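You operate a simulated robot arm through the tools that you are given. There is no shell and no other tool. Be economical: measure what you need, move in short steps, check, and stop when the job is done.

You are at the controls of a simulated two-armed robot. One attempt, no reset.

TASK
Wash pressure is low: blow down the water strainer, then bleed the line.
Fine: water on, white lever open till the gauge climbs no more, lever and water shut, bleed to nought, tap shut; leave the blue knob.

Only the result counts: the job must be done as asked and must still hold three seconds after the hand-in. Knocking over, shifting, dropping, spilling or breaking anything else fails it.

THE ROBOT
Two 7-joint arms with fingered hands on one trunk, on a base that drives. Base frame: it is fixed to the floor where the robot stands at the start and does not move with it; the origin is under the middle of the robot, x ahead of it, y to its left, z up. Units: cm, degrees, N and s.
The left shoulder is at the start at [13.9, 12.5, 117.9], the right one opposite. With the tool pointing down near the work surface each hand reaches from about 10 to 68 cm from the robot's upright axis, wherever it stands, measured 20 degrees to its own side. Places, roughly: black bleed tap [60, 10, 100]; blue pressure knob [70, 0, 90]; green valve lever [60, 10, 90]. Payload 3.7 kg a hand.
The TCP of each hand is the grasp point between the finger pads, 2.5 cm short of the fingertips. In the tool frame z runs along the fingers and y along their closing line. Largest opening 8.8 cm; the body of the gripper starts 2.9 cm behind the TCP. The gripper is a hand of 5 fingers: y runs from the thumb to the fingers, the wrist lies at [-1.3, -9.7, -16.2] in the tool frame, and closing takes about 1.5 s.
Orientation is told as [roll, pitch, yaw] about the base's x, y, z axes, in that order, counted from this pose: with the fingers straight down and the wrist toward the robot, the tool's x, y and z point along [0, 1, 0], [1, 0, 0] and [0, 0, -1] of the base frame.

THE INTERFACE
- The arms move only by the tool apply_moves. It takes "left_series", "right_series" or both (then of equal length, played together; a hand with none holds still); each is a list of rows, each a list of 3 entries, a list of its own where there are three numbers: the shift along the tool's x, y, z in units of 20 mm (1.0 is 20 mm), then the turn, a rotation vector about the tool's x, y, z in units of 5 degrees (1.0 is 5 degrees), then the opening, from 0 (shut) to 1 (fully open). In form: [[[dx, dy, dz], [rx, ry, rz], grip], ...]. A call has 1 to 10 rows; each row shifts and turns the commanded pose from where the row before left it, along the tool's axes as they then stand. A call with a number of a shift or a turn outside -1 to 1 is refused whole. A row lasts 0.2 s, in which the tool goes at most 5 cm and 8.6 degrees; a call with a longer step from one row to the next is refused whole, and so is a gripper value outside its range. A pose out of reach is approached as far as the arm can. The call stops where the force on the tool passes 90 N (or 10 N more than at its start, if that is more) or the arm is blocked; 0.2 s more then pass. The fingers move at their own pace (about 4.5 cm/s each) and stop on an object; they squeeze with about 26 N. The grip force told is the motor's: it shows also when the fingers shut on nothing. Time passes only in rows, and 0.2 s behind the last, so rows that do not move let the fingers close. The reply holds the time, the measured pose of the TCP, the force on the tool along the base axes, the opening and the grip force, in the units named above and with some noise, with the torque about the TCP (base axes, N m) and any sound that the robot's microphone picked up, and new pictures: "views" is both (left out), scene, wrist or none (wrist: the cameras of the hands that moved).
- Cameras (640 x 400 px; columns grow to the right, rows downward): "scene" is now at [22.01, 5.91, 132.77]; the picture's right is [0.63, -0.77, 0.00], its down [-0.37, -0.30, -0.88] and it looks along [0.68, 0.56, -0.48] (base axes); focal length 214 px, centre (320, 200). "left" rides on the left gripper at [-5.9, -7.9, -10.5] in its tool frame; the picture's right is [-0.73, -0.32, 0.61], its down [0.62, -0.68, 0.38] and it looks along [0.29, 0.66, 0.70] (tool axes); focal length 234 px, centre (320, 200). "right" rides on the right gripper at [5.9, -7.9, -10.5] in its tool frame; the picture's right is [-0.73, 0.32, -0.61], its down [-0.62, -0.68, 0.38] and it looks along [-0.29, 0.66, 0.70] (tool axes); focal length 234 px, centre (320, 200). There is no depth. A picture from a camera that has moved, and an enlarged one, comes with that camera's place and axes in the base frame and with its lens.
- slide_trunk(by): slides the trunk up (or, below 0, down) by that many cm; the arms and the scene camera ride with it, the base frame stays. It gives what a move gives, with no picture.
- drive_base(legs): drives the robot by 1 to 6 legs, each [ahead, left, turn to the left] in cm, cm and degrees, along the robot's own axes; the way and the turn of a leg run together, so that a leg with both is an arc; at most 150 cm and 180 degrees a leg. The arms and the cameras ride along, it lands a little off, and it stops where it bumps. It gives what a move gives, and a new picture of the scene camera.
- set_grasp(shape, hand): the hand has 5 fingers and takes this shape, open, in about a second: jaw (thumb against the fingers, like two jaws); tri (thumb and two fingers); tip (a fingertip pinch); poke (one finger out to press); point (the index stretched); flat (the hand flat); cup (the hand cupped); fist (a fist). The gripper value then closes the fingers along that shape, each until it touches; the sizes above hold for jaw. It gives what a move gives, with no picture.
- aim_head(pan, tilt): turns the head with the scene camera to pan (to the left, within 80 degrees either way) and tilt (down, from -29 to 69), counted from straight ahead of the robot. It gives what a move gives, and a new picture of the scene camera.
- close_up(camera, box): a new picture of the part [left, top, right, bottom] of that camera's present view, enlarged. No time passes.
- job_done(): hands the job in; it is judged then, once.

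Work in short steps. Places have to be worked out from the pictures, the camera data and where the tool is seen: move nearer, look again, correct. Check each grasp and each placing, and mend what went wrong. You have 120 turns and 260 pictures in all, those below and enlarged ones among them. Open the grippers and draw the arms clear of the work before you hand the job in, unless the task says otherwise; then end with one line.

The tools are called after ">>>" by a JSON object that holds its "op" and its "data". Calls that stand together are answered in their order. apply_moves: Moves the arms, as the interface text tells. Its arguments: {"type":"object","properties":{"left_series":{"type":"array"},"right_series":{"type":"array"},"views":{"type":"string","enum":["both","scene","wrist","none"]}},"required":[]} The other tools are called the same way: slide_trunk (by) slides the trunk up or down; set_grasp (shape, hand) gives the hand a shape; drive_base (legs) drives the base; aim_head (pan, tilt) turns the head that bears the scene camera; close_up (camera, box) takes an enlarged picture of a part of a camera's view; job_done () hands the job in.

At the start:

```text
t: 0.0
left_ee_pos: [28.29, 40.97, 126.47]
left_tool_rot: [0.1, 0.0, 0.0]
left_wrist_force: [-0.4, 0.7, -1.3]
left_moment: [0.03, 0.01, 0.0]
left_grip_width: 8.75
left_gripper_force: 0.1
left_shape: jaw
right_ee_pos: [48.27, 7.9, 123.43]
right_tool_rot: [-0.1, -0.1, -0.1]
right_wrist_force: [-0.2, 0.2, -0.6]
right_moment: [0.0, 0.01, 0.0]
right_grip_width: 8.79
right_gripper_force: 0.0
right_shape: jaw
trunk travel left (down, up): [-20.0, 21.5]
robot x, y, heading: [0.25, 0.13, 0.0]
head pan, tilt: [39.3, 28.4]
```

scene: 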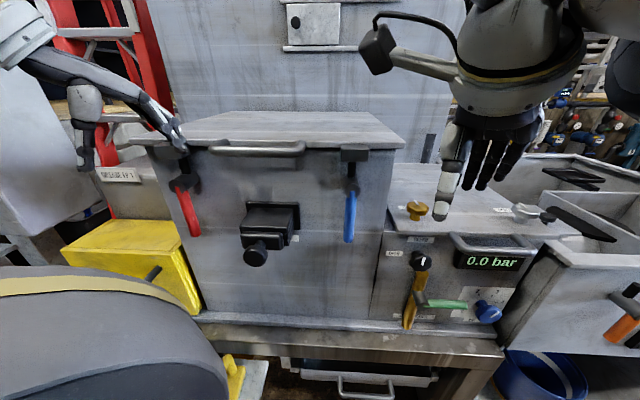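
right: 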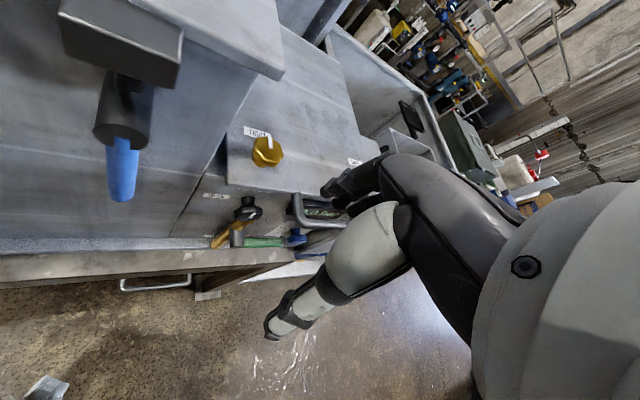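
left: 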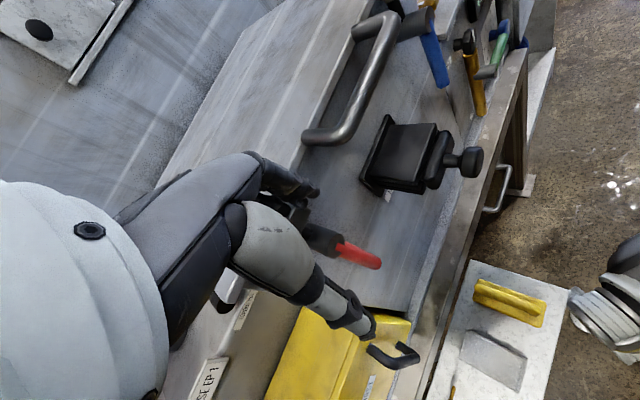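

I look closer at the control panel to find the parts and read the labels.

>>> {"op": "close_up", "data": {"camera": "scene", "box": [360, 180, 560, 340]}}

>>> {"op": "aim_head", "data": {"pan": 0, "tilt": 35}}

```text
2.50 times, centred on (460, 260) of scene
camera zoom: at [22.01, 5.91, 132.77], right [0.63, -0.77, 0.0], down [-0.37, -0.3, -0.88], along [0.68, 0.56, -0.48], focal length 536 px, centre (-30, 50)
```

zoom: 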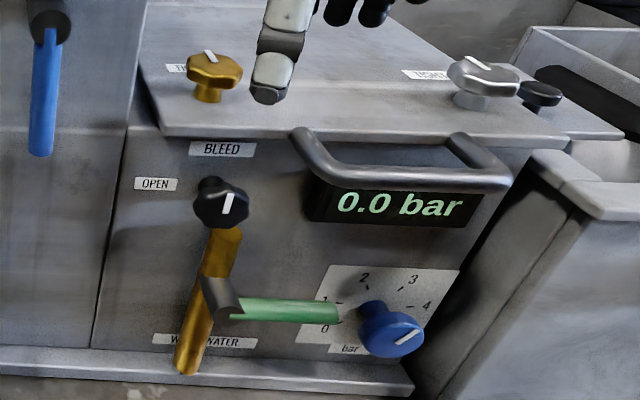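

```text
t: 1.1
left_ee_pos: [28.36, 40.83, 126.44]
left_tool_rot: [0.1, -0.1, 0.0]
left_wrist_force: [0.1, -0.4, -0.4]
left_moment: [-0.02, -0.01, -0.01]
left_grip_width: 8.79
left_gripper_force: 0.0
left_shape: jaw
right_ee_pos: [48.23, 7.94, 123.45]
right_tool_rot: [-0.1, -0.1, 0.0]
right_wrist_force: [0.3, 0.8, -0.1]
right_moment: [-0.04, 0.04, -0.01]
right_grip_width: 8.8
right_gripper_force: 0.0
right_shape: jaw
trunk travel left (down, up): [-20.0, 21.5]
robot x, y, heading: [-0.25, 0.07, -0.1]
head pan, tilt: [0.0, 35.0]
camera scene: at [23.77, 0.15, 131.73], right [0.0, -1.0, 0.0], down [-0.57, 0.0, -0.82], along [0.82, 0.0, -0.57], focal length 214 px, centre (320, 200)
```

scene: 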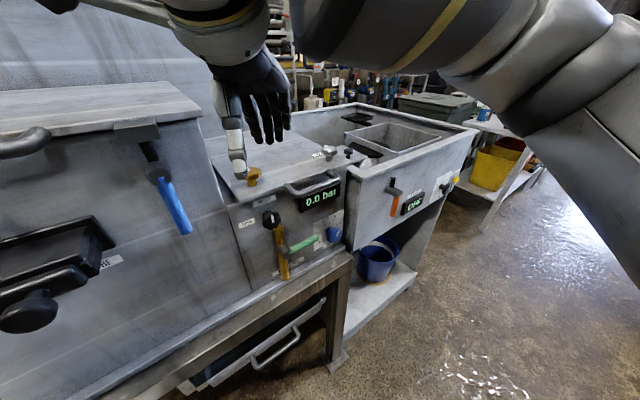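

The white lever isn't evident yet; I look closer at the right part and panel.

>>> {"op": "close_up", "data": {"camera": "scene", "box": [220, 140, 480, 300]}}

>>> {"op": "close_up", "data": {"camera": "scene", "box": [230, 160, 360, 290]}}

>>> {"op": "close_up", "data": {"camera": "left", "box": [360, 0, 560, 150]}}

>>> {"op": "close_up", "data": {"camera": "right", "box": [180, 120, 360, 280]}}

```text
2.46 times, centred on (350, 220) of scene
camera zoom: at [23.77, 0.15, 131.73], right [0.0, -1.0, 0.0], down [-0.57, 0.0, -0.82], along [0.82, 0.0, -0.57], focal length 528 px, centre (246, 151)
```

zoom: 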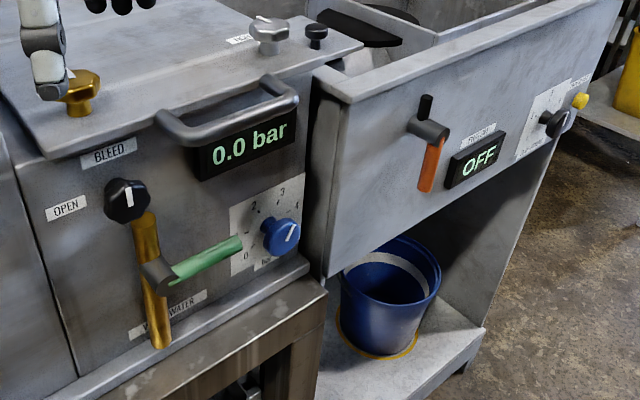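

```text
3.08 times, centred on (295, 225) of scene
camera zoom: at [23.77, 0.15, 131.73], right [0.0, -1.0, 0.0], down [-0.57, 0.0, -0.82], along [0.82, 0.0, -0.57], focal length 660 px, centre (397, 123)
```

zoom: 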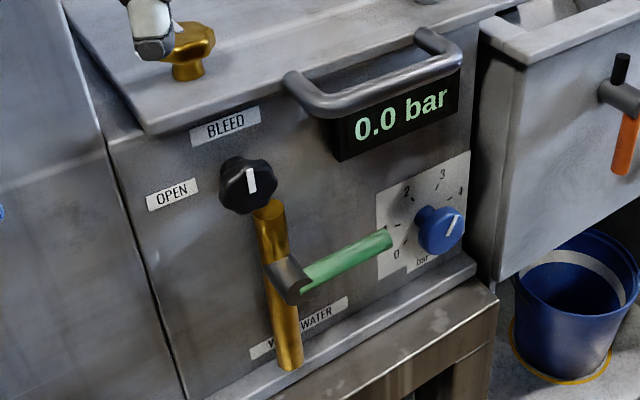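

```text
2.67 times, centred on (460, 75) of left
camera zoom: at [20.39, 35.18, 137.14], right [-0.32, -0.73, -0.61], down [-0.68, 0.62, -0.38], along [0.66, 0.29, -0.7], focal length 624 px, centre (-53, 533)
```

zoom: 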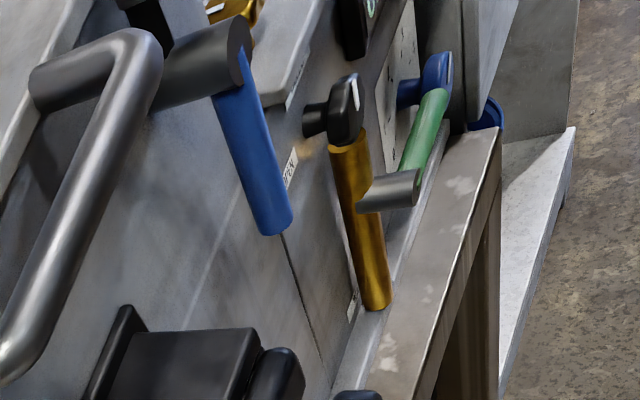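

```text
2.50 times, centred on (270, 200) of right
camera zoom: at [40.45, 13.91, 134.07], right [0.32, -0.73, 0.61], down [-0.68, -0.62, -0.38], along [0.66, -0.29, -0.7], focal length 585 px, centre (445, 200)
```

zoom: 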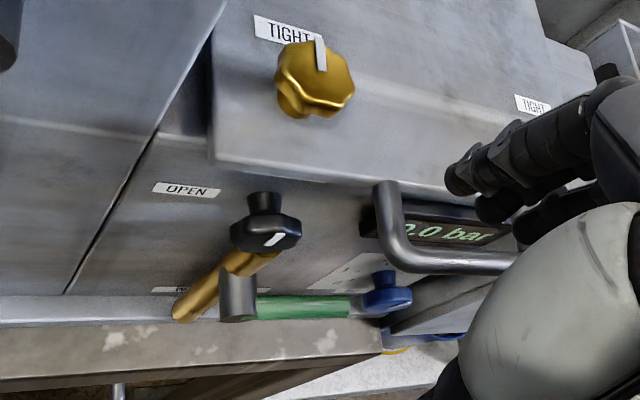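

Green lever (shut, across the brass pipe) is the water. I look left for the white lever.

>>> {"op": "aim_head", "data": {"pan": 70, "tilt": 30}}

>>> {"op": "aim_head", "data": {"pan": 40, "tilt": -5}}

>>> {"op": "aim_head", "data": {"pan": 45, "tilt": 55}}

>>> {"op": "aim_head", "data": {"pan": -40, "tilt": 35}}

```text
t: 2.5
left_ee_pos: [28.36, 40.91, 126.53]
left_tool_rot: [0.0, 0.0, 0.0]
left_wrist_force: [-0.3, 0.3, -0.5]
left_moment: [-0.03, 0.0, -0.01]
left_grip_width: 8.74
left_gripper_force: 0.0
left_shape: jaw
right_ee_pos: [48.25, 7.97, 123.54]
right_tool_rot: [0.0, -0.1, 0.0]
right_wrist_force: [0.0, -1.0, -0.2]
right_moment: [-0.01, -0.02, -0.02]
right_grip_width: 8.75
right_gripper_force: 0.0
right_shape: jaw
trunk travel left (down, up): [-20.0, 21.5]
robot x, y, heading: [-0.02, -0.16, -0.0]
head pan, tilt: [70.0, 30.0]
camera scene: at [18.07, 8.64, 132.51], right [0.94, -0.34, 0.0], down [-0.17, -0.47, -0.87], along [0.3, 0.81, -0.5], focal length 214 px, centre (320, 200)
```

scene: 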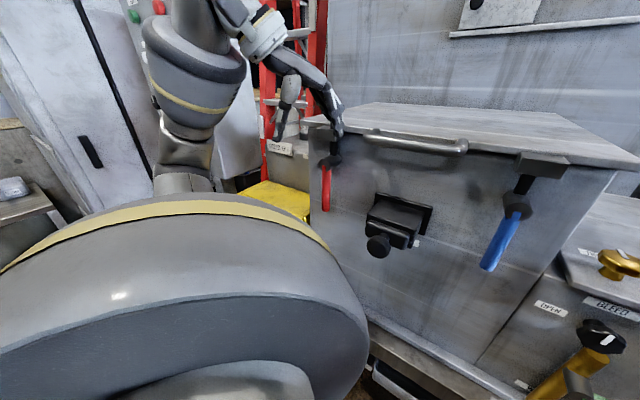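

```text
t: 3.5
left_ee_pos: [28.31, 40.99, 126.56]
left_tool_rot: [-0.1, 0.1, -0.1]
left_wrist_force: [0.7, 0.5, 0.2]
left_moment: [-0.02, 0.0, 0.01]
left_grip_width: 8.77
left_gripper_force: 0.1
left_shape: jaw
right_ee_pos: [48.32, 8.02, 123.53]
right_tool_rot: [0.0, 0.0, 0.0]
right_wrist_force: [1.0, -0.9, 0.8]
right_moment: [0.03, -0.03, 0.0]
right_grip_width: 8.77
right_gripper_force: 0.1
right_shape: jaw
trunk travel left (down, up): [-20.0, 21.5]
robot x, y, heading: [-0.14, -0.14, 0.1]
head pan, tilt: [40.0, -5.0]
camera scene: at [21.66, 5.77, 138.11], right [0.64, -0.77, 0.0], down [0.07, 0.06, -1.0], along [0.76, 0.64, 0.09], focal length 214 px, centre (320, 200)
```

scene: 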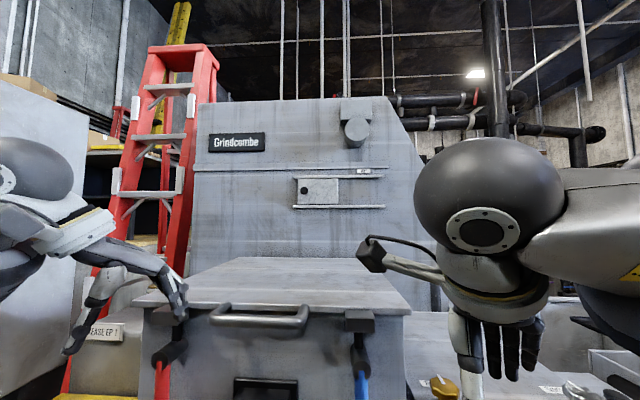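

```text
t: 4.8
left_ee_pos: [28.42, 41.08, 126.4]
left_tool_rot: [0.0, 0.1, -0.1]
left_wrist_force: [0.4, 1.0, -0.2]
left_moment: [0.0, 0.0, -0.02]
left_grip_width: 8.79
left_gripper_force: 0.0
left_shape: jaw
right_ee_pos: [48.25, 8.08, 123.56]
right_tool_rot: [0.0, 0.0, 0.0]
right_wrist_force: [0.7, 0.6, 0.2]
right_moment: [0.01, 0.0, 0.04]
right_grip_width: 8.79
right_gripper_force: 0.0
right_shape: jaw
trunk travel left (down, up): [-20.0, 21.5]
robot x, y, heading: [0.15, -0.03, 0.1]
head pan, tilt: [45.0, 55.0]
camera scene: at [20.06, 5.24, 128.91], right [0.71, -0.71, 0.0], down [-0.58, -0.58, -0.57], along [0.41, 0.41, -0.82], focal length 214 px, centre (320, 200)
```

scene: 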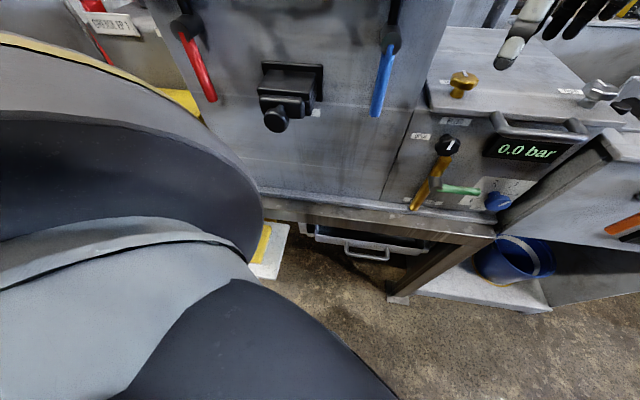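

```text
t: 6.4
left_ee_pos: [28.37, 41.01, 126.58]
left_tool_rot: [0.0, 0.0, -0.1]
left_wrist_force: [0.8, -0.1, 0.6]
left_moment: [0.03, -0.01, -0.03]
left_grip_width: 8.76
left_gripper_force: 0.1
left_shape: jaw
right_ee_pos: [48.26, 7.97, 123.64]
right_tool_rot: [0.0, 0.0, 0.0]
right_wrist_force: [-0.5, -0.7, -0.2]
right_moment: [0.01, 0.02, 0.04]
right_grip_width: 8.75
right_gripper_force: 0.0
right_shape: jaw
trunk travel left (down, up): [-20.0, 21.5]
robot x, y, heading: [0.34, 0.27, -0.1]
head pan, tilt: [-40.0, 35.0]
camera scene: at [21.71, -5.51, 131.73], right [-0.64, -0.77, 0.0], down [-0.44, 0.37, -0.82], along [0.63, -0.53, -0.57], focal length 214 px, centre (320, 200)
```

scene: 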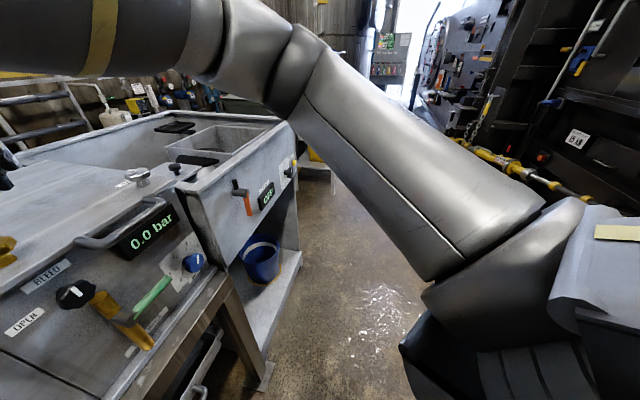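

No white lever so far. I draw the right hand back to the right to uncover the top of the panel box, and look at it.

>>> {"op": "apply_moves", "data": {"right_series": [[[-1, 0, -0.5], [0, 0, 0], 1], [[-1, 0, -0.5], [0, 0, 0], 1], [[-1, -0.5, 0], [0, 0, 0], 1], [[-1, -0.5, 0], [0, 0, 0], 1], [[-1, -0.5, 0], [0, 0, 0], 1], [[-1, -0.5, 0], [0, 0, 0], 1], [[-1, -0.5, 0], [0, 0, 0], 1], [[-1, -0.5, 0], [0, 0, 0], 1], [[-1, -0.5, 0], [0, 0, 0], 1], [[-1, -0.5, 0], [0, 0, 0], 1]], "views": "none"}}

>>> {"op": "aim_head", "data": {"pan": 15, "tilt": 35}}

```text
t: 8.6
left_ee_pos: [28.35, 40.85, 126.5]
left_tool_rot: [0.1, 0.0, 0.1]
left_wrist_force: [-0.1, 0.2, -0.5]
left_moment: [0.0, 0.01, -0.02]
left_grip_width: 8.76
left_gripper_force: 0.0
left_shape: jaw
right_ee_pos: [40.18, -11.91, 125.42]
right_tool_rot: [0.1, -0.1, 0.1]
right_wrist_force: [0.3, 0.6, 0.5]
right_moment: [0.02, 0.0, -0.02]
right_grip_width: 8.76
right_gripper_force: 0.0
right_shape: jaw
trunk travel left (down, up): [-20.0, 21.5]
robot x, y, heading: [-0.11, -0.26, -0.1]
head pan, tilt: [-40.0, 35.0]
```

```text
t: 9.8
left_ee_pos: [28.28, 41.05, 126.55]
left_tool_rot: [0.0, 0.0, 0.0]
left_wrist_force: [0.5, 0.2, -0.7]
left_moment: [-0.01, 0.0, -0.03]
left_grip_width: 8.78
left_gripper_force: 0.0
left_shape: jaw
right_ee_pos: [40.21, -11.89, 125.46]
right_tool_rot: [0.1, 0.0, 0.0]
right_wrist_force: [-0.5, 1.2, 0.2]
right_moment: [-0.01, -0.01, -0.01]
right_grip_width: 8.78
right_gripper_force: 0.1
right_shape: jaw
trunk travel left (down, up): [-20.0, 21.5]
robot x, y, heading: [0.02, -0.02, 0.0]
head pan, tilt: [15.0, 35.0]
camera scene: at [23.47, 2.41, 131.73], right [0.26, -0.97, 0.0], down [-0.55, -0.15, -0.82], along [0.79, 0.21, -0.57], focal length 214 px, centre (320, 200)
```

scene: 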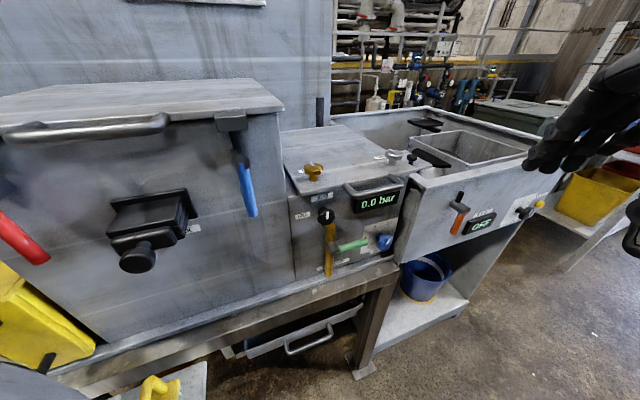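

>>> {"op": "close_up", "data": {"camera": "scene", "box": [270, 110, 430, 290]}}

>>> {"op": "close_up", "data": {"camera": "scene", "box": [320, 0, 560, 150]}}

>>> {"op": "close_up", "data": {"camera": "scene", "box": [200, 280, 400, 400]}}

```text
2.22 times, centred on (350, 200) of scene
camera zoom: at [23.47, 2.41, 131.73], right [0.26, -0.97, 0.0], down [-0.55, -0.15, -0.82], along [0.79, 0.21, -0.57], focal length 477 px, centre (253, 200)
```

zoom: 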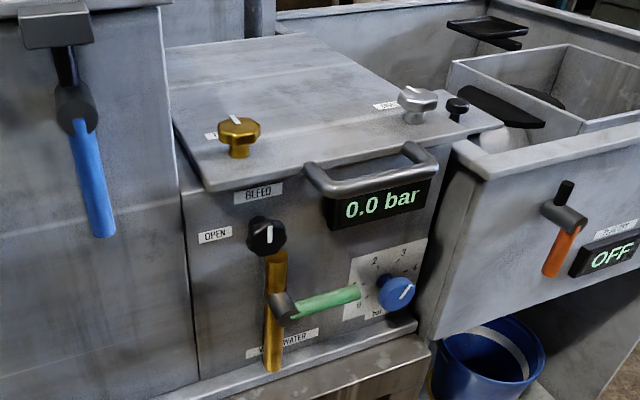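

```text
2.67 times, centred on (440, 75) of scene
camera zoom: at [23.47, 2.41, 131.73], right [0.26, -0.97, 0.0], down [-0.55, -0.15, -0.82], along [0.79, 0.21, -0.57], focal length 572 px, centre (0, 533)
```

zoom: 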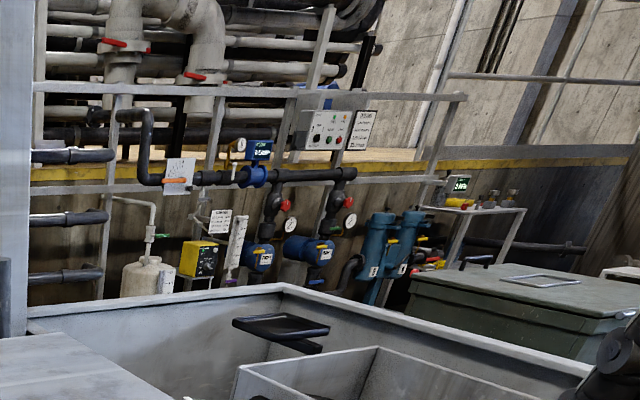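

```text
3.20 times, centred on (300, 340) of scene
camera zoom: at [23.47, 2.41, 131.73], right [0.26, -0.97, 0.0], down [-0.55, -0.15, -0.82], along [0.79, 0.21, -0.57], focal length 686 px, centre (384, -248)
```

zoom: 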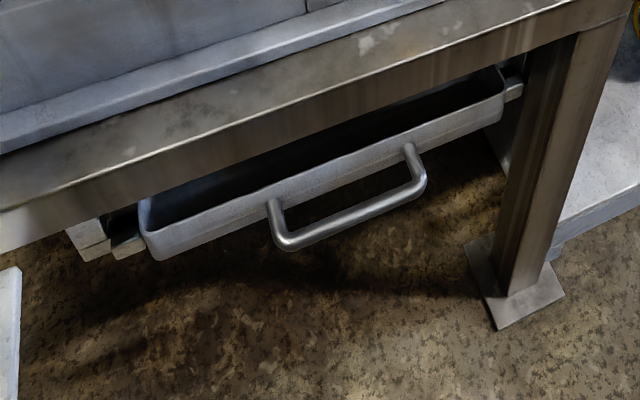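

No white lever visible from here; it may be on a hidden side. I back off and go right to see the other sides.

>>> {"op": "drive_base", "data": {"legs": [[-20, 0, 0], [0, -60, 0]]}}

>>> {"op": "aim_head", "data": {"pan": 35, "tilt": 25}}

```text
t: 14.4
left_ee_pos: [8.37, -19.36, 126.56]
left_tool_rot: [0.0, 0.0, 0.1]
left_wrist_force: [0.1, -0.2, 0.4]
left_moment: [0.01, 0.02, 0.01]
left_grip_width: 8.76
left_gripper_force: 0.1
left_shape: jaw
right_ee_pos: [20.58, -72.18, 125.41]
right_tool_rot: [-0.1, 0.0, 0.1]
right_wrist_force: [-0.1, -0.2, -0.4]
right_moment: [0.01, -0.02, 0.03]
right_grip_width: 8.76
right_gripper_force: 0.0
right_shape: jaw
trunk travel left (down, up): [-20.0, 21.5]
robot x, y, heading: [-19.93, -60.64, 0.4]
head pan, tilt: [15.0, 35.0]
camera scene: at [3.69, -58.0, 131.73], right [0.26, -0.97, 0.0], down [-0.55, -0.15, -0.82], along [0.79, 0.21, -0.57], focal length 214 px, centre (320, 200)
```

scene: 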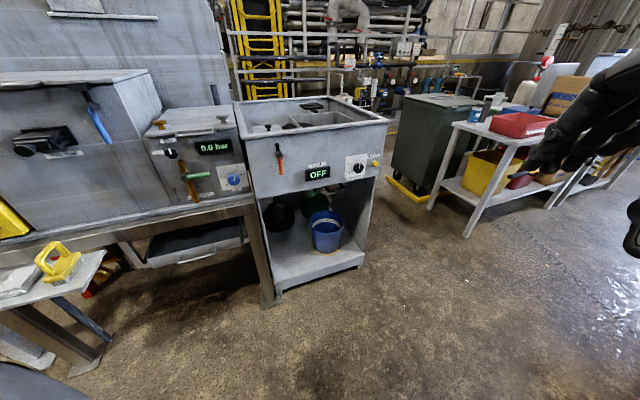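

```text
t: 15.2
left_ee_pos: [8.35, -19.35, 126.6]
left_tool_rot: [0.0, 0.1, 0.1]
left_wrist_force: [-0.3, -0.3, -0.4]
left_moment: [0.02, 0.0, -0.01]
left_grip_width: 8.78
left_gripper_force: 0.0
left_shape: jaw
right_ee_pos: [20.62, -72.21, 125.77]
right_tool_rot: [0.5, 0.2, -0.1]
right_wrist_force: [-1.0, -0.5, 0.0]
right_moment: [0.02, 0.02, 0.02]
right_grip_width: 8.75
right_gripper_force: 0.1
right_shape: jaw
trunk travel left (down, up): [-20.0, 21.5]
robot x, y, heading: [-19.58, -60.5, 0.2]
head pan, tilt: [35.0, 25.0]
camera scene: at [3.6, -57.09, 132.35], right [0.35, -0.94, 0.0], down [-0.48, -0.18, -0.86], along [0.8, 0.3, -0.52], focal length 214 px, centre (320, 200)
```

scene: 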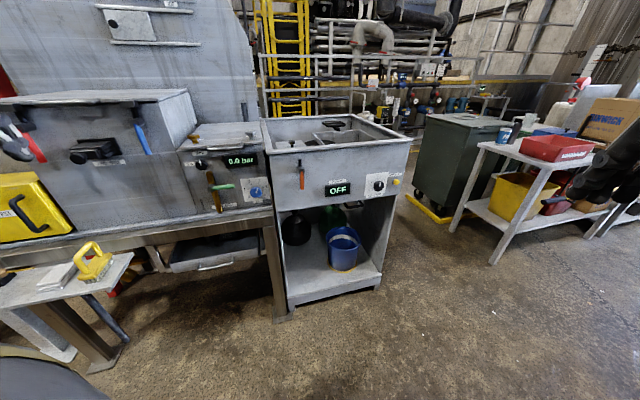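

I enlarge the machine from this angle.

>>> {"op": "close_up", "data": {"camera": "scene", "box": [160, 90, 440, 220]}}

>>> {"op": "close_up", "data": {"camera": "scene", "box": [120, 200, 400, 340]}}

>>> {"op": "close_up", "data": {"camera": "scene", "box": [0, 80, 200, 260]}}

>>> {"op": "close_up", "data": {"camera": "scene", "box": [250, 20, 530, 150]}}

```text
2.29 times, centred on (300, 155) of scene
camera zoom: at [3.6, -57.09, 132.35], right [0.35, -0.94, 0.0], down [-0.48, -0.18, -0.86], along [0.8, 0.3, -0.52], focal length 490 px, centre (366, 303)
```

zoom: 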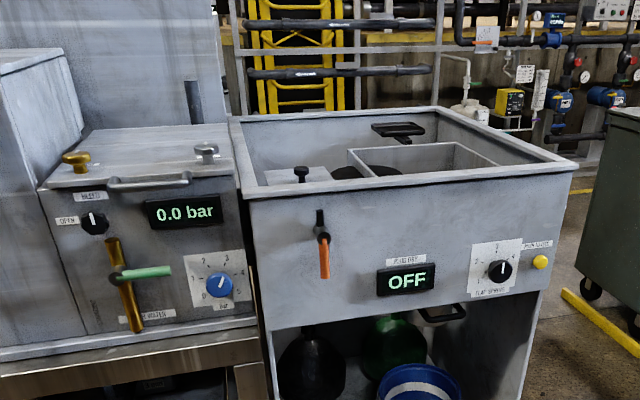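

```text
2.29 times, centred on (260, 270) of scene
camera zoom: at [3.6, -57.09, 132.35], right [0.35, -0.94, 0.0], down [-0.48, -0.18, -0.86], along [0.8, 0.3, -0.52], focal length 490 px, centre (457, 40)
```

zoom: 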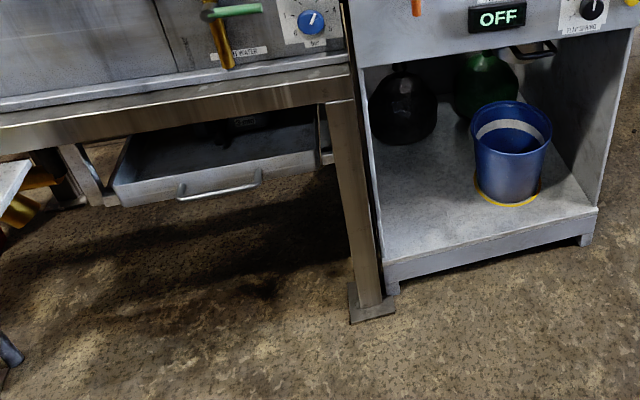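

```text
2.22 times, centred on (100, 170) of scene
camera zoom: at [3.6, -57.09, 132.35], right [0.35, -0.94, 0.0], down [-0.48, -0.18, -0.86], along [0.8, 0.3, -0.52], focal length 477 px, centre (809, 267)
```

zoom: 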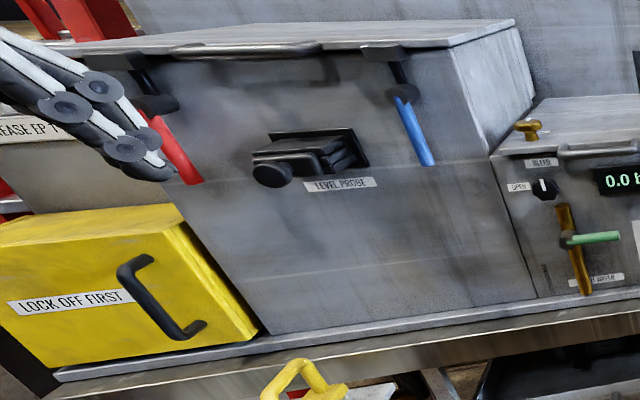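

```text
2.29 times, centred on (390, 85) of scene
camera zoom: at [3.6, -57.09, 132.35], right [0.35, -0.94, 0.0], down [-0.48, -0.18, -0.86], along [0.8, 0.3, -0.52], focal length 490 px, centre (160, 463)
```

zoom: 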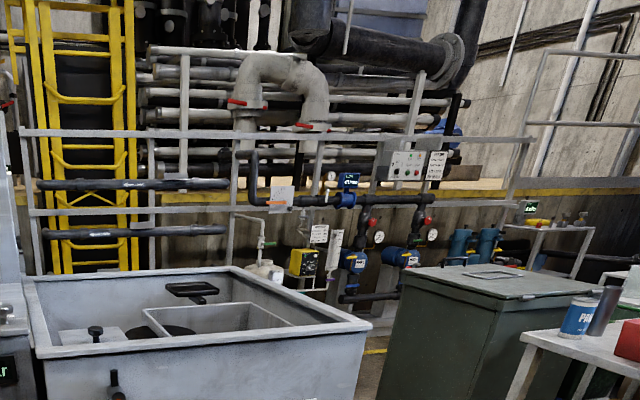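

A tray hangs below the bench, with something labelled above it. I lower the trunk and look under the bench.

>>> {"op": "close_up", "data": {"camera": "scene", "box": [160, 220, 290, 290]}}

>>> {"op": "slide_trunk", "data": {"by": -20}}

>>> {"op": "aim_head", "data": {"pan": 55, "tilt": 25}}

```text
4.92 times, centred on (225, 255) of scene
camera zoom: at [3.6, -57.09, 132.35], right [0.35, -0.94, 0.0], down [-0.48, -0.18, -0.86], along [0.8, 0.3, -0.52], focal length 1056 px, centre (788, -71)
```

zoom: 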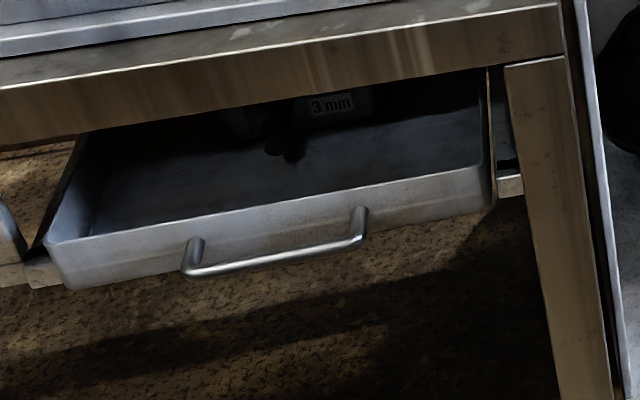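

```text
t: 16.0
left_ee_pos: [9.39, -19.4, 122.55]
left_tool_rot: [0.0, 1.5, 0.1]
left_wrist_force: [-0.8, 0.3, 0.4]
left_moment: [0.01, 0.02, -0.04]
left_grip_width: 8.78
left_gripper_force: 0.0
left_shape: jaw
right_ee_pos: [22.1, -72.13, 121.9]
right_tool_rot: [1.3, 2.0, -1.3]
right_wrist_force: [27.3, 17.7, 31.7]
right_moment: [-2.46, 5.46, -0.96]
right_grip_width: 8.79
right_gripper_force: 0.0
right_shape: jaw
trunk travel left (down, up): [-16.5, 25.0]
robot x, y, heading: [-19.7, -60.57, 0.2]
head pan, tilt: [35.0, 25.0]
stopped: the force on the tool passed its limit (the readings are from after the stop); the commanded pose is now the measured one
```

```text
t: 16.8
left_ee_pos: [9.12, -19.37, 122.67]
left_tool_rot: [0.1, 1.2, 0.2]
left_wrist_force: [-0.2, 0.4, 0.6]
left_moment: [0.01, -0.02, 0.0]
left_grip_width: 8.77
left_gripper_force: 0.0
left_shape: jaw
right_ee_pos: [21.89, -72.31, 122.08]
right_tool_rot: [1.2, 2.0, -1.3]
right_wrist_force: [31.0, 10.9, 30.1]
right_moment: [-1.7, 5.75, -0.26]
right_grip_width: 8.79
right_gripper_force: 0.0
right_shape: jaw
trunk travel left (down, up): [-16.5, 25.0]
robot x, y, heading: [-19.85, -60.24, -0.1]
head pan, tilt: [55.0, 25.0]
camera scene: at [7.77, -58.02, 128.71], right [0.25, -0.97, 0.0], down [-0.48, -0.12, -0.87], along [0.84, 0.21, -0.5], focal length 214 px, centre (320, 200)
```

scene: 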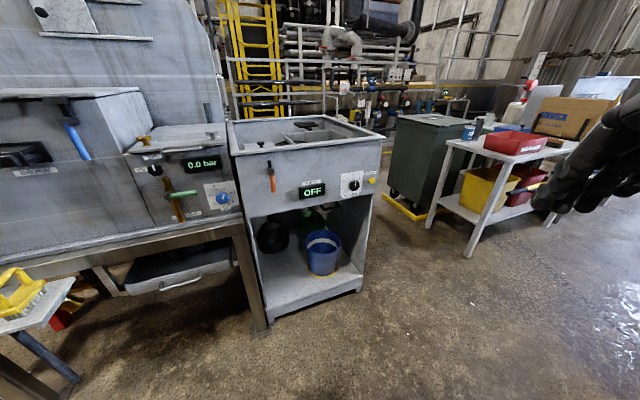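

The right arm is pressing against the robot itself (head). I raise the trunk again and put the right hand further out.

>>> {"op": "slide_trunk", "data": {"by": 3}}

>>> {"op": "apply_moves", "data": {"right_series": [[[-0.5, 0.5, 0], [0, 0, 0], 1], [[-0.5, 0.5, 0], [0, 0, 0], 1], [[-0.5, 0.7, 0], [0, 0, 0], 1], [[-0.5, 0.7, 0], [0, 0, 0], 1], [[-0.5, 0.7, 0.5], [0, 0, 0], 1], [[-0.5, 0.7, 0.5], [0, 0, 0], 1], [[-0.5, 0.7, 0.7], [0, 0, 0], 1], [[-0.5, 0.7, 0.7], [0, 0, 0], 1]], "views": "scene"}}

```text
t: 17.6
left_ee_pos: [9.49, -19.43, 125.54]
left_tool_rot: [0.1, 1.5, 0.1]
left_wrist_force: [0.3, 0.4, 0.7]
left_moment: [0.0, 0.0, -0.04]
left_grip_width: 8.76
left_gripper_force: 0.0
left_shape: jaw
right_ee_pos: [22.26, -72.24, 124.6]
right_tool_rot: [1.1, 2.4, -1.8]
right_wrist_force: [43.8, 30.8, 15.6]
right_moment: [-2.58, 6.65, -5.08]
right_grip_width: 8.79
right_gripper_force: 0.0
right_shape: jaw
trunk travel left (down, up): [-19.5, 22.0]
robot x, y, heading: [-19.44, -60.31, 0.1]
head pan, tilt: [55.0, 25.0]
```

```text
t: 19.4
left_ee_pos: [9.2, -19.49, 125.72]
left_tool_rot: [0.0, 1.1, 0.1]
left_wrist_force: [-0.2, 0.3, 1.3]
left_moment: [0.01, -0.02, -0.01]
left_grip_width: 8.76
left_gripper_force: 0.0
left_shape: jaw
right_ee_pos: [31.86, -80.37, 119.67]
right_tool_rot: [0.7, 1.6, -1.0]
right_wrist_force: [0.4, -0.3, 0.6]
right_moment: [0.01, 0.0, -0.02]
right_grip_width: 8.78
right_gripper_force: 0.1
right_shape: jaw
trunk travel left (down, up): [-19.5, 22.0]
robot x, y, heading: [-19.72, -60.52, 0.1]
head pan, tilt: [55.0, 25.0]
camera scene: at [0.98, -52.73, 132.81], right [0.82, -0.57, 0.0], down [-0.24, -0.35, -0.91], along [0.52, 0.74, -0.42], focal length 214 px, centre (320, 200)
```

scene: 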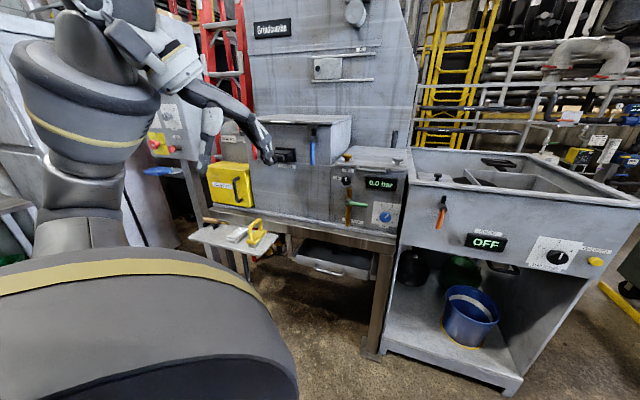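

Freed. Now I lower the trunk and look under the bench.

>>> {"op": "slide_trunk", "data": {"by": -19}}

>>> {"op": "aim_head", "data": {"pan": 45, "tilt": 20}}

>>> {"op": "close_up", "data": {"camera": "scene", "box": [160, 160, 400, 320]}}

```text
t: 21.4
left_ee_pos: [18.44, -19.4, 103.46]
left_tool_rot: [0.1, 20.0, 0.1]
left_wrist_force: [-0.9, -0.2, -0.7]
left_moment: [0.01, -0.01, -0.01]
left_grip_width: 8.75
left_gripper_force: 0.1
left_shape: jaw
right_ee_pos: [33.84, -80.44, 98.26]
right_tool_rot: [0.7, 7.6, -1.0]
right_wrist_force: [0.5, -0.4, -0.4]
right_moment: [0.0, 0.02, 0.0]
right_grip_width: 8.77
right_gripper_force: 0.0
right_shape: jaw
trunk travel left (down, up): [-0.5, 41.0]
robot x, y, heading: [-19.44, -60.55, 0.0]
head pan, tilt: [55.0, 25.0]
```

```text
t: 22.1
left_ee_pos: [18.37, -19.37, 103.35]
left_tool_rot: [0.0, 20.3, 0.1]
left_wrist_force: [-1.3, 0.4, 0.1]
left_moment: [0.01, -0.01, -0.01]
left_grip_width: 8.77
left_gripper_force: 0.1
left_shape: jaw
right_ee_pos: [33.97, -80.41, 98.18]
right_tool_rot: [0.6, 7.6, -1.0]
right_wrist_force: [-0.9, -0.1, 0.3]
right_moment: [0.03, 0.05, -0.01]
right_grip_width: 8.81
right_gripper_force: 0.1
right_shape: jaw
trunk travel left (down, up): [-0.5, 41.0]
robot x, y, heading: [-19.88, -60.31, -0.3]
head pan, tilt: [45.0, 20.0]
camera scene: at [19.76, -53.62, 111.72], right [0.71, -0.71, 0.0], down [-0.24, -0.24, -0.94], along [0.66, 0.67, -0.34], focal length 214 px, centre (320, 200)
```

scene: 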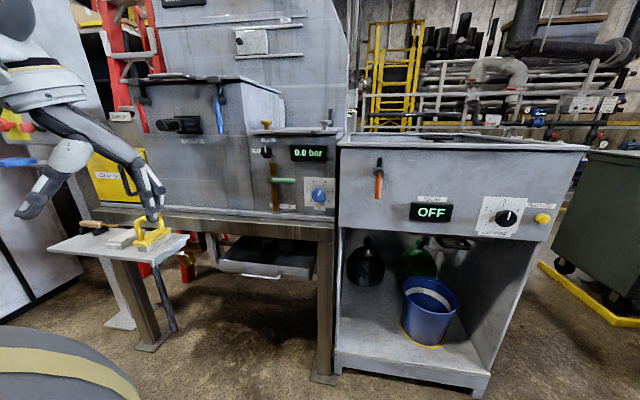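

```text
2.50 times, centred on (280, 240) of scene
camera zoom: at [19.76, -53.62, 111.72], right [0.71, -0.71, 0.0], down [-0.24, -0.24, -0.94], along [0.66, 0.67, -0.34], focal length 536 px, centre (420, 100)
```

zoom: 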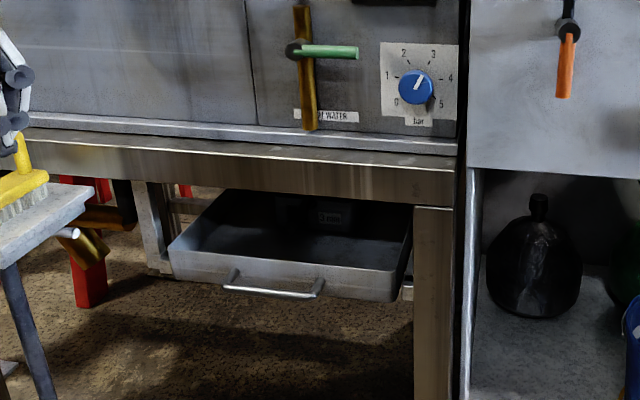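

Under the bench on the left I see brass piping and a white piece; I enlarge it.

>>> {"op": "close_up", "data": {"camera": "scene", "box": [140, 210, 240, 300]}}

>>> {"op": "close_up", "data": {"camera": "scene", "box": [230, 220, 330, 290]}}

```text
4.44 times, centred on (190, 255) of scene
camera zoom: at [19.76, -53.62, 111.72], right [0.71, -0.71, 0.0], down [-0.24, -0.24, -0.94], along [0.66, 0.67, -0.34], focal length 953 px, centre (898, -44)
```

zoom: 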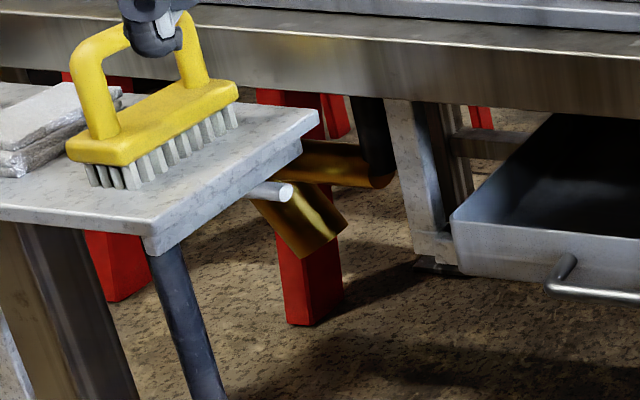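

```text
5.71 times, centred on (280, 255) of scene
camera zoom: at [19.76, -53.62, 111.72], right [0.71, -0.71, 0.0], down [-0.24, -0.24, -0.94], along [0.66, 0.67, -0.34], focal length 1226 px, centre (549, -114)
```

zoom: 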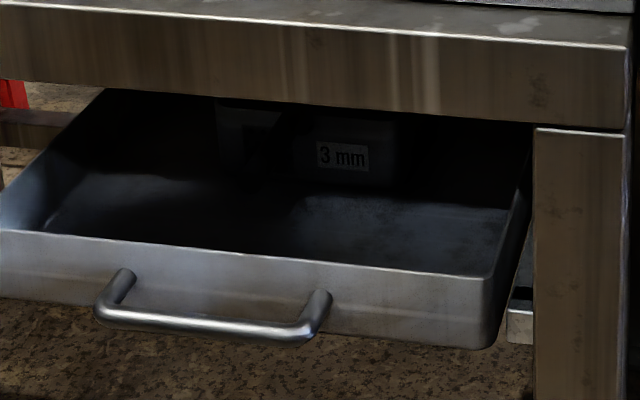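

Found it: a brass Y-strainer with a white lever under the bench, left of the bench leg, partly behind the small table. I drive left to get a second view of it.

>>> {"op": "drive_base", "data": {"legs": [[-15, 0, 0], [0, 35, 0]]}}

>>> {"op": "aim_head", "data": {"pan": 35, "tilt": 30}}

```text
t: 25.4
left_ee_pos: [3.62, 15.63, 103.42]
left_tool_rot: [0.0, 20.1, -0.2]
left_wrist_force: [0.2, -0.2, 0.4]
left_moment: [0.02, 0.01, 0.0]
left_grip_width: 8.78
left_gripper_force: 0.1
left_shape: jaw
right_ee_pos: [18.75, -45.54, 98.23]
right_tool_rot: [0.7, 7.7, -1.2]
right_wrist_force: [0.7, 0.7, 0.8]
right_moment: [-0.03, -0.01, -0.02]
right_grip_width: 8.8
right_gripper_force: 0.0
right_shape: jaw
trunk travel left (down, up): [-0.5, 41.0]
robot x, y, heading: [-34.52, -25.4, -0.2]
head pan, tilt: [45.0, 20.0]
camera scene: at [4.76, -18.73, 111.72], right [0.71, -0.71, 0.0], down [-0.24, -0.24, -0.94], along [0.67, 0.66, -0.34], focal length 214 px, centre (320, 200)
```

scene: 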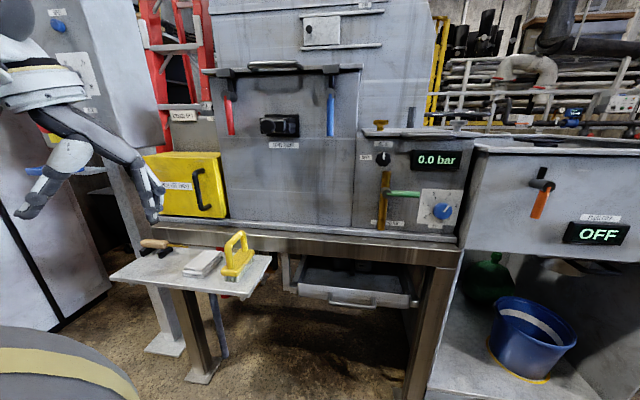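

```text
t: 26.1
left_ee_pos: [3.47, 15.48, 103.36]
left_tool_rot: [-0.1, 20.2, -0.2]
left_wrist_force: [-0.6, 0.9, 0.4]
left_moment: [0.01, 0.01, -0.01]
left_grip_width: 8.78
left_gripper_force: 0.1
left_shape: jaw
right_ee_pos: [18.83, -45.77, 98.26]
right_tool_rot: [0.6, 7.6, -1.3]
right_wrist_force: [4.5, -21.9, -5.9]
right_moment: [2.47, 0.23, 1.4]
right_grip_width: 8.8
right_gripper_force: 0.1
right_shape: jaw
trunk travel left (down, up): [-0.5, 41.0]
robot x, y, heading: [-35.11, -25.41, -0.2]
head pan, tilt: [35.0, 30.0]
camera scene: at [5.4, -19.89, 110.15], right [0.6, -0.8, 0.0], down [-0.4, -0.3, -0.87], along [0.69, 0.52, -0.5], focal length 214 px, centre (320, 200)
```

scene: 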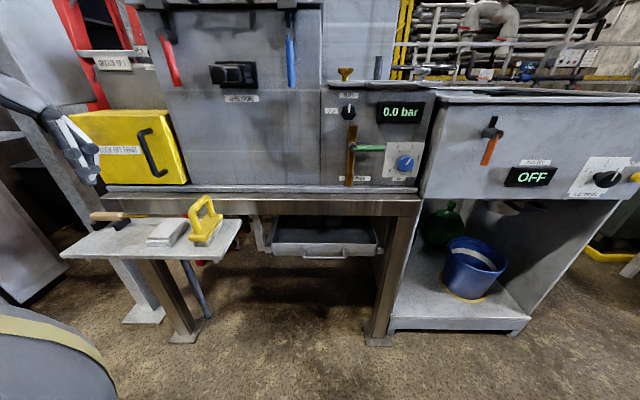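

The strainer lies behind the small table's right corner, about [33,40,62]. I'll stand facing the bench squarely; first I spread the right hand out to the side and away from the head.

>>> {"op": "apply_moves", "data": {"right_series": [[[-1, 0, 0], [0, 0, 0], 1], [[-1, 0, 0], [0, 0, 0], 1], [[-1, 0, 0], [0, 0, 0], 1], [[-1, 0, 0], [0, 0, 0], 1], [[-1, -0.5, 0], [0, 0, 0], 1], [[-1, -0.5, 0], [0, 0, 0], 1], [[-1, -0.5, 0], [0, 0, 0], 1], [[-1, -0.5, 0], [0, 0, 0], 1], [[-1, -0.5, 0], [0, 0, 0], 1], [[-1, -0.5, 0], [0, 0, 0], 1]], "views": "scene"}}

```text
t: 28.3
left_ee_pos: [3.58, 15.41, 103.49]
left_tool_rot: [0.0, 20.2, -0.2]
left_wrist_force: [0.2, 0.3, 0.5]
left_moment: [-0.04, 0.02, -0.01]
left_grip_width: 8.76
left_gripper_force: 0.0
left_shape: jaw
right_ee_pos: [12.5, -65.41, 98.8]
right_tool_rot: [0.7, 7.7, -1.2]
right_wrist_force: [-0.1, -0.9, 0.2]
right_moment: [0.02, 0.0, 0.0]
right_grip_width: 8.77
right_gripper_force: 0.0
right_shape: jaw
trunk travel left (down, up): [-0.5, 41.0]
robot x, y, heading: [-35.01, -25.37, -0.2]
head pan, tilt: [35.0, 30.0]
camera scene: at [5.56, -20.17, 110.12], right [0.57, -0.82, 0.0], down [-0.41, -0.29, -0.87], along [0.71, 0.49, -0.5], focal length 214 px, centre (320, 200)
```

scene: 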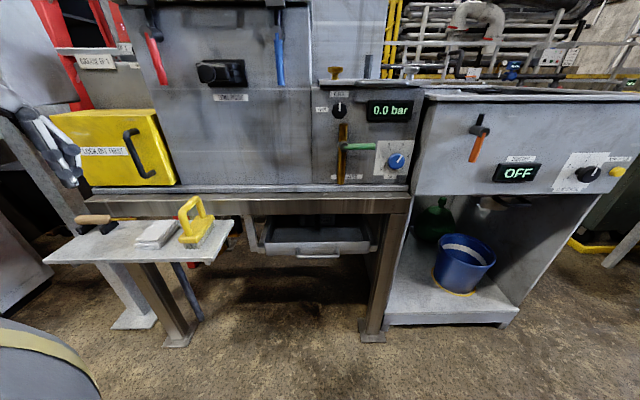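

I drive ahead and turn left to face the bench, keeping well off it.

>>> {"op": "drive_base", "data": {"legs": [[30, -5, 0], [0, 0, 45]]}}

>>> {"op": "aim_head", "data": {"pan": 20, "tilt": 30}}

```text
t: 32.5
left_ee_pos: [-6.25, 25.48, 103.33]
left_tool_rot: [0.0, 20.1, 44.9]
left_wrist_force: [0.6, 0.3, -0.2]
left_moment: [-0.02, -0.01, -0.01]
left_grip_width: 8.79
left_gripper_force: 0.0
left_shape: jaw
right_ee_pos: [57.18, -25.05, 98.91]
right_tool_rot: [0.7, 7.6, 43.9]
right_wrist_force: [-0.7, 0.1, -0.2]
right_moment: [0.03, 0.03, 0.03]
right_grip_width: 8.81
right_gripper_force: 0.0
right_shape: jaw
trunk travel left (down, up): [-0.5, 41.0]
robot x, y, heading: [-4.52, -30.41, 44.9]
head pan, tilt: [35.0, 30.0]
camera scene: at [20.31, 2.0, 110.11], right [0.98, -0.17, 0.0], down [-0.09, -0.49, -0.87], along [0.15, 0.85, -0.5], focal length 214 px, centre (320, 200)
```

scene: 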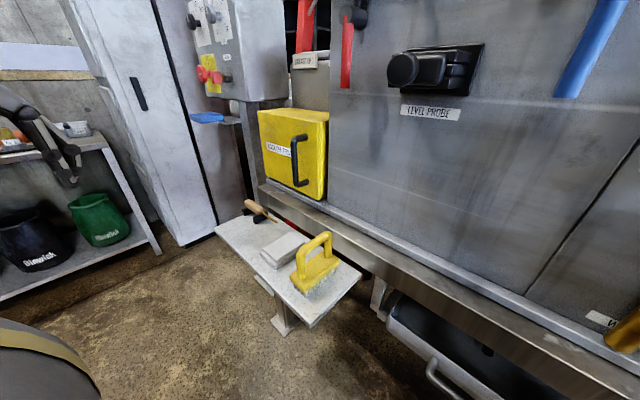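

```text
t: 33.2
left_ee_pos: [-6.48, 25.57, 103.3]
left_tool_rot: [-0.1, 20.2, 44.8]
left_wrist_force: [-0.4, -0.7, 0.3]
left_moment: [0.0, 0.0, -0.02]
left_grip_width: 8.76
left_gripper_force: 0.0
left_shape: jaw
right_ee_pos: [57.26, -25.28, 98.85]
right_tool_rot: [0.8, 7.7, 43.8]
right_wrist_force: [0.3, 0.1, -0.5]
right_moment: [-0.02, 0.0, 0.04]
right_grip_width: 8.81
right_gripper_force: 0.1
right_shape: jaw
trunk travel left (down, up): [-0.5, 41.0]
robot x, y, heading: [-4.63, -30.21, 45.0]
head pan, tilt: [20.0, 30.0]
camera scene: at [22.57, 1.28, 110.12], right [0.91, -0.42, 0.0], down [-0.21, -0.45, -0.87], along [0.37, 0.79, -0.5], focal length 214 px, centre (320, 200)
```

scene: 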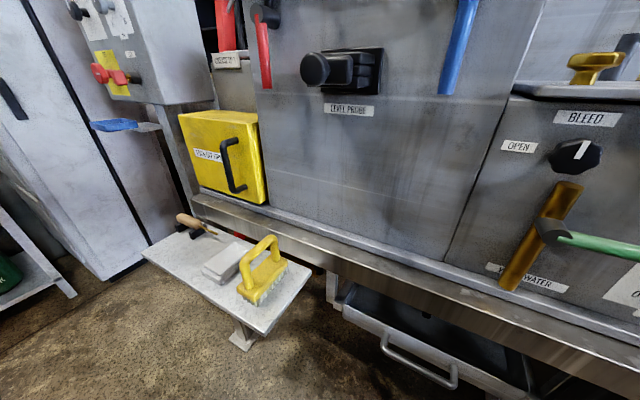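

The bench runs at about 35° heading. I drive to the right to sight the strainer past the small table from the side.

>>> {"op": "drive_base", "data": {"legs": [[-10, -60, 0]]}}

>>> {"op": "aim_head", "data": {"pan": 35, "tilt": 20}}

```text
t: 36.6
left_ee_pos: [28.49, -23.42, 103.42]
left_tool_rot: [0.0, 20.2, 45.0]
left_wrist_force: [1.0, 0.0, -1.0]
left_moment: [-0.02, 0.0, 0.0]
left_grip_width: 8.79
left_gripper_force: 0.1
left_shape: jaw
right_ee_pos: [92.3, -74.11, 98.97]
right_tool_rot: [0.7, 7.8, 43.9]
right_wrist_force: [-0.1, -0.3, -0.2]
right_moment: [-0.02, 0.0, 0.01]
right_grip_width: 8.76
right_gripper_force: 0.0
right_shape: jaw
trunk travel left (down, up): [-0.5, 41.0]
robot x, y, heading: [30.45, -79.27, 45.2]
head pan, tilt: [20.0, 30.0]
camera scene: at [57.47, -47.69, 110.12], right [0.91, -0.42, 0.0], down [-0.21, -0.45, -0.87], along [0.37, 0.79, -0.5], focal length 214 px, centre (320, 200)
```

scene: 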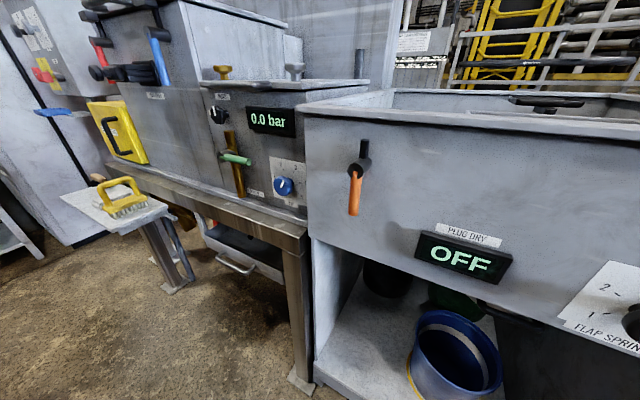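

```text
t: 37.4
left_ee_pos: [28.41, -23.34, 103.4]
left_tool_rot: [0.0, 20.2, 45.0]
left_wrist_force: [-0.4, 0.0, -0.7]
left_moment: [0.01, -0.02, 0.02]
left_grip_width: 8.76
left_gripper_force: 0.1
left_shape: jaw
right_ee_pos: [92.18, -74.08, 98.81]
right_tool_rot: [0.7, 7.8, 44.0]
right_wrist_force: [0.5, -0.1, 0.2]
right_moment: [-0.01, -0.02, -0.03]
right_grip_width: 8.8
right_gripper_force: 0.1
right_shape: jaw
trunk travel left (down, up): [-0.5, 41.0]
robot x, y, heading: [30.68, -79.16, 45.1]
head pan, tilt: [35.0, 20.0]
camera scene: at [55.25, -46.7, 111.72], right [0.98, -0.17, 0.0], down [-0.06, -0.34, -0.94], along [0.16, 0.93, -0.34], focal length 214 px, centre (320, 200)
```

scene: 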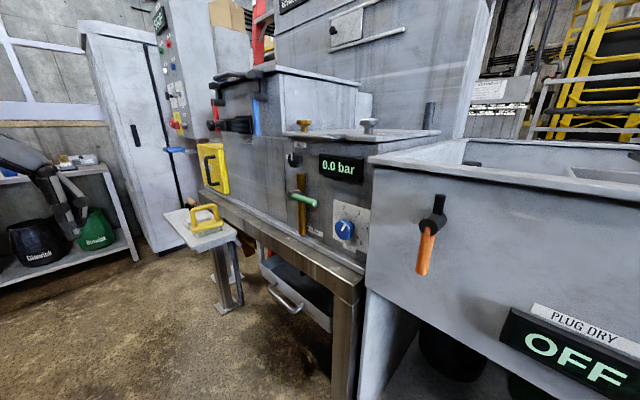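

>>> {"op": "close_up", "data": {"camera": "scene", "box": [190, 190, 310, 290]}}

```text
4.00 times, centred on (250, 240) of scene
camera zoom: at [55.25, -46.7, 111.72], right [0.98, -0.17, 0.0], down [-0.06, -0.34, -0.94], along [0.16, 0.93, -0.34], focal length 858 px, centre (600, 40)
```

zoom: 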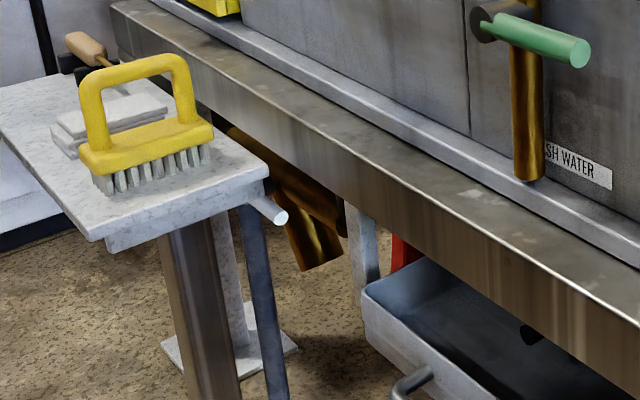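

The white lever's tip triangulates to about [33.2, 46.7, 57.7], under the bench front edge behind the table corner. I'll take a stand facing the bench between panel and lever; first pull the right hand back to keep it off the basin.

>>> {"op": "apply_moves", "data": {"right_series": [[[0, -1, 0], [0, 0, 0], 1], [[0, -1, 0], [0, 0, 0], 1], [[0, -1, 0], [0, 0, 0], 1], [[0, -1, 0], [0, 0, 0], 1], [[0, -1, 0], [0, 0, 0], 1], [[0, -1, 0], [0, 0, 0], 1], [[0, -1, 0], [0, 0, 0], 1], [[0, -1, 0], [0, 0, 0], 1]], "views": "none"}}

>>> {"op": "drive_base", "data": {"legs": [[0, 52, 0], [16, 0, -4]]}}

```text
t: 39.2
left_ee_pos: [28.48, -23.35, 103.41]
left_tool_rot: [0.1, 20.2, 44.9]
left_wrist_force: [0.1, 0.3, -0.3]
left_moment: [0.02, 0.0, 0.0]
left_grip_width: 8.79
left_gripper_force: 0.0
left_shape: jaw
right_ee_pos: [80.71, -85.07, 100.93]
right_tool_rot: [0.7, 7.7, 43.9]
right_wrist_force: [-0.2, -0.9, 0.0]
right_moment: [-0.03, 0.04, -0.02]
right_grip_width: 8.77
right_gripper_force: 0.1
right_shape: jaw
trunk travel left (down, up): [-0.5, 41.0]
robot x, y, heading: [30.21, -79.3, 45.1]
head pan, tilt: [35.0, 20.0]
```

```text
t: 43.2
left_ee_pos: [7.61, 24.04, 103.41]
left_tool_rot: [-0.1, 20.2, 41.0]
left_wrist_force: [-0.3, -0.1, -0.9]
left_moment: [0.04, 0.02, 0.02]
left_grip_width: 8.76
left_gripper_force: 0.1
left_shape: jaw
right_ee_pos: [55.29, -41.22, 100.93]
right_tool_rot: [0.7, 7.6, 39.9]
right_wrist_force: [-0.7, 1.2, -0.1]
right_moment: [-0.02, -0.01, 0.01]
right_grip_width: 8.8
right_gripper_force: 0.1
right_shape: jaw
trunk travel left (down, up): [-0.5, 41.0]
robot x, y, heading: [5.53, -32.16, 41.1]
head pan, tilt: [35.0, 20.0]
camera scene: at [32.59, -1.09, 111.7], right [0.97, -0.24, 0.0], down [-0.08, -0.33, -0.94], along [0.23, 0.91, -0.34], focal length 214 px, centre (320, 200)
```

scene: 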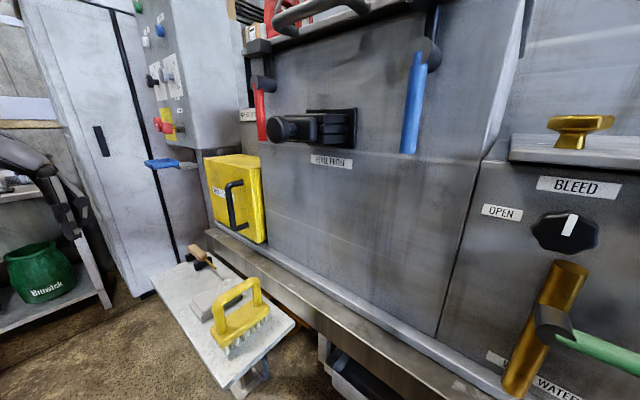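

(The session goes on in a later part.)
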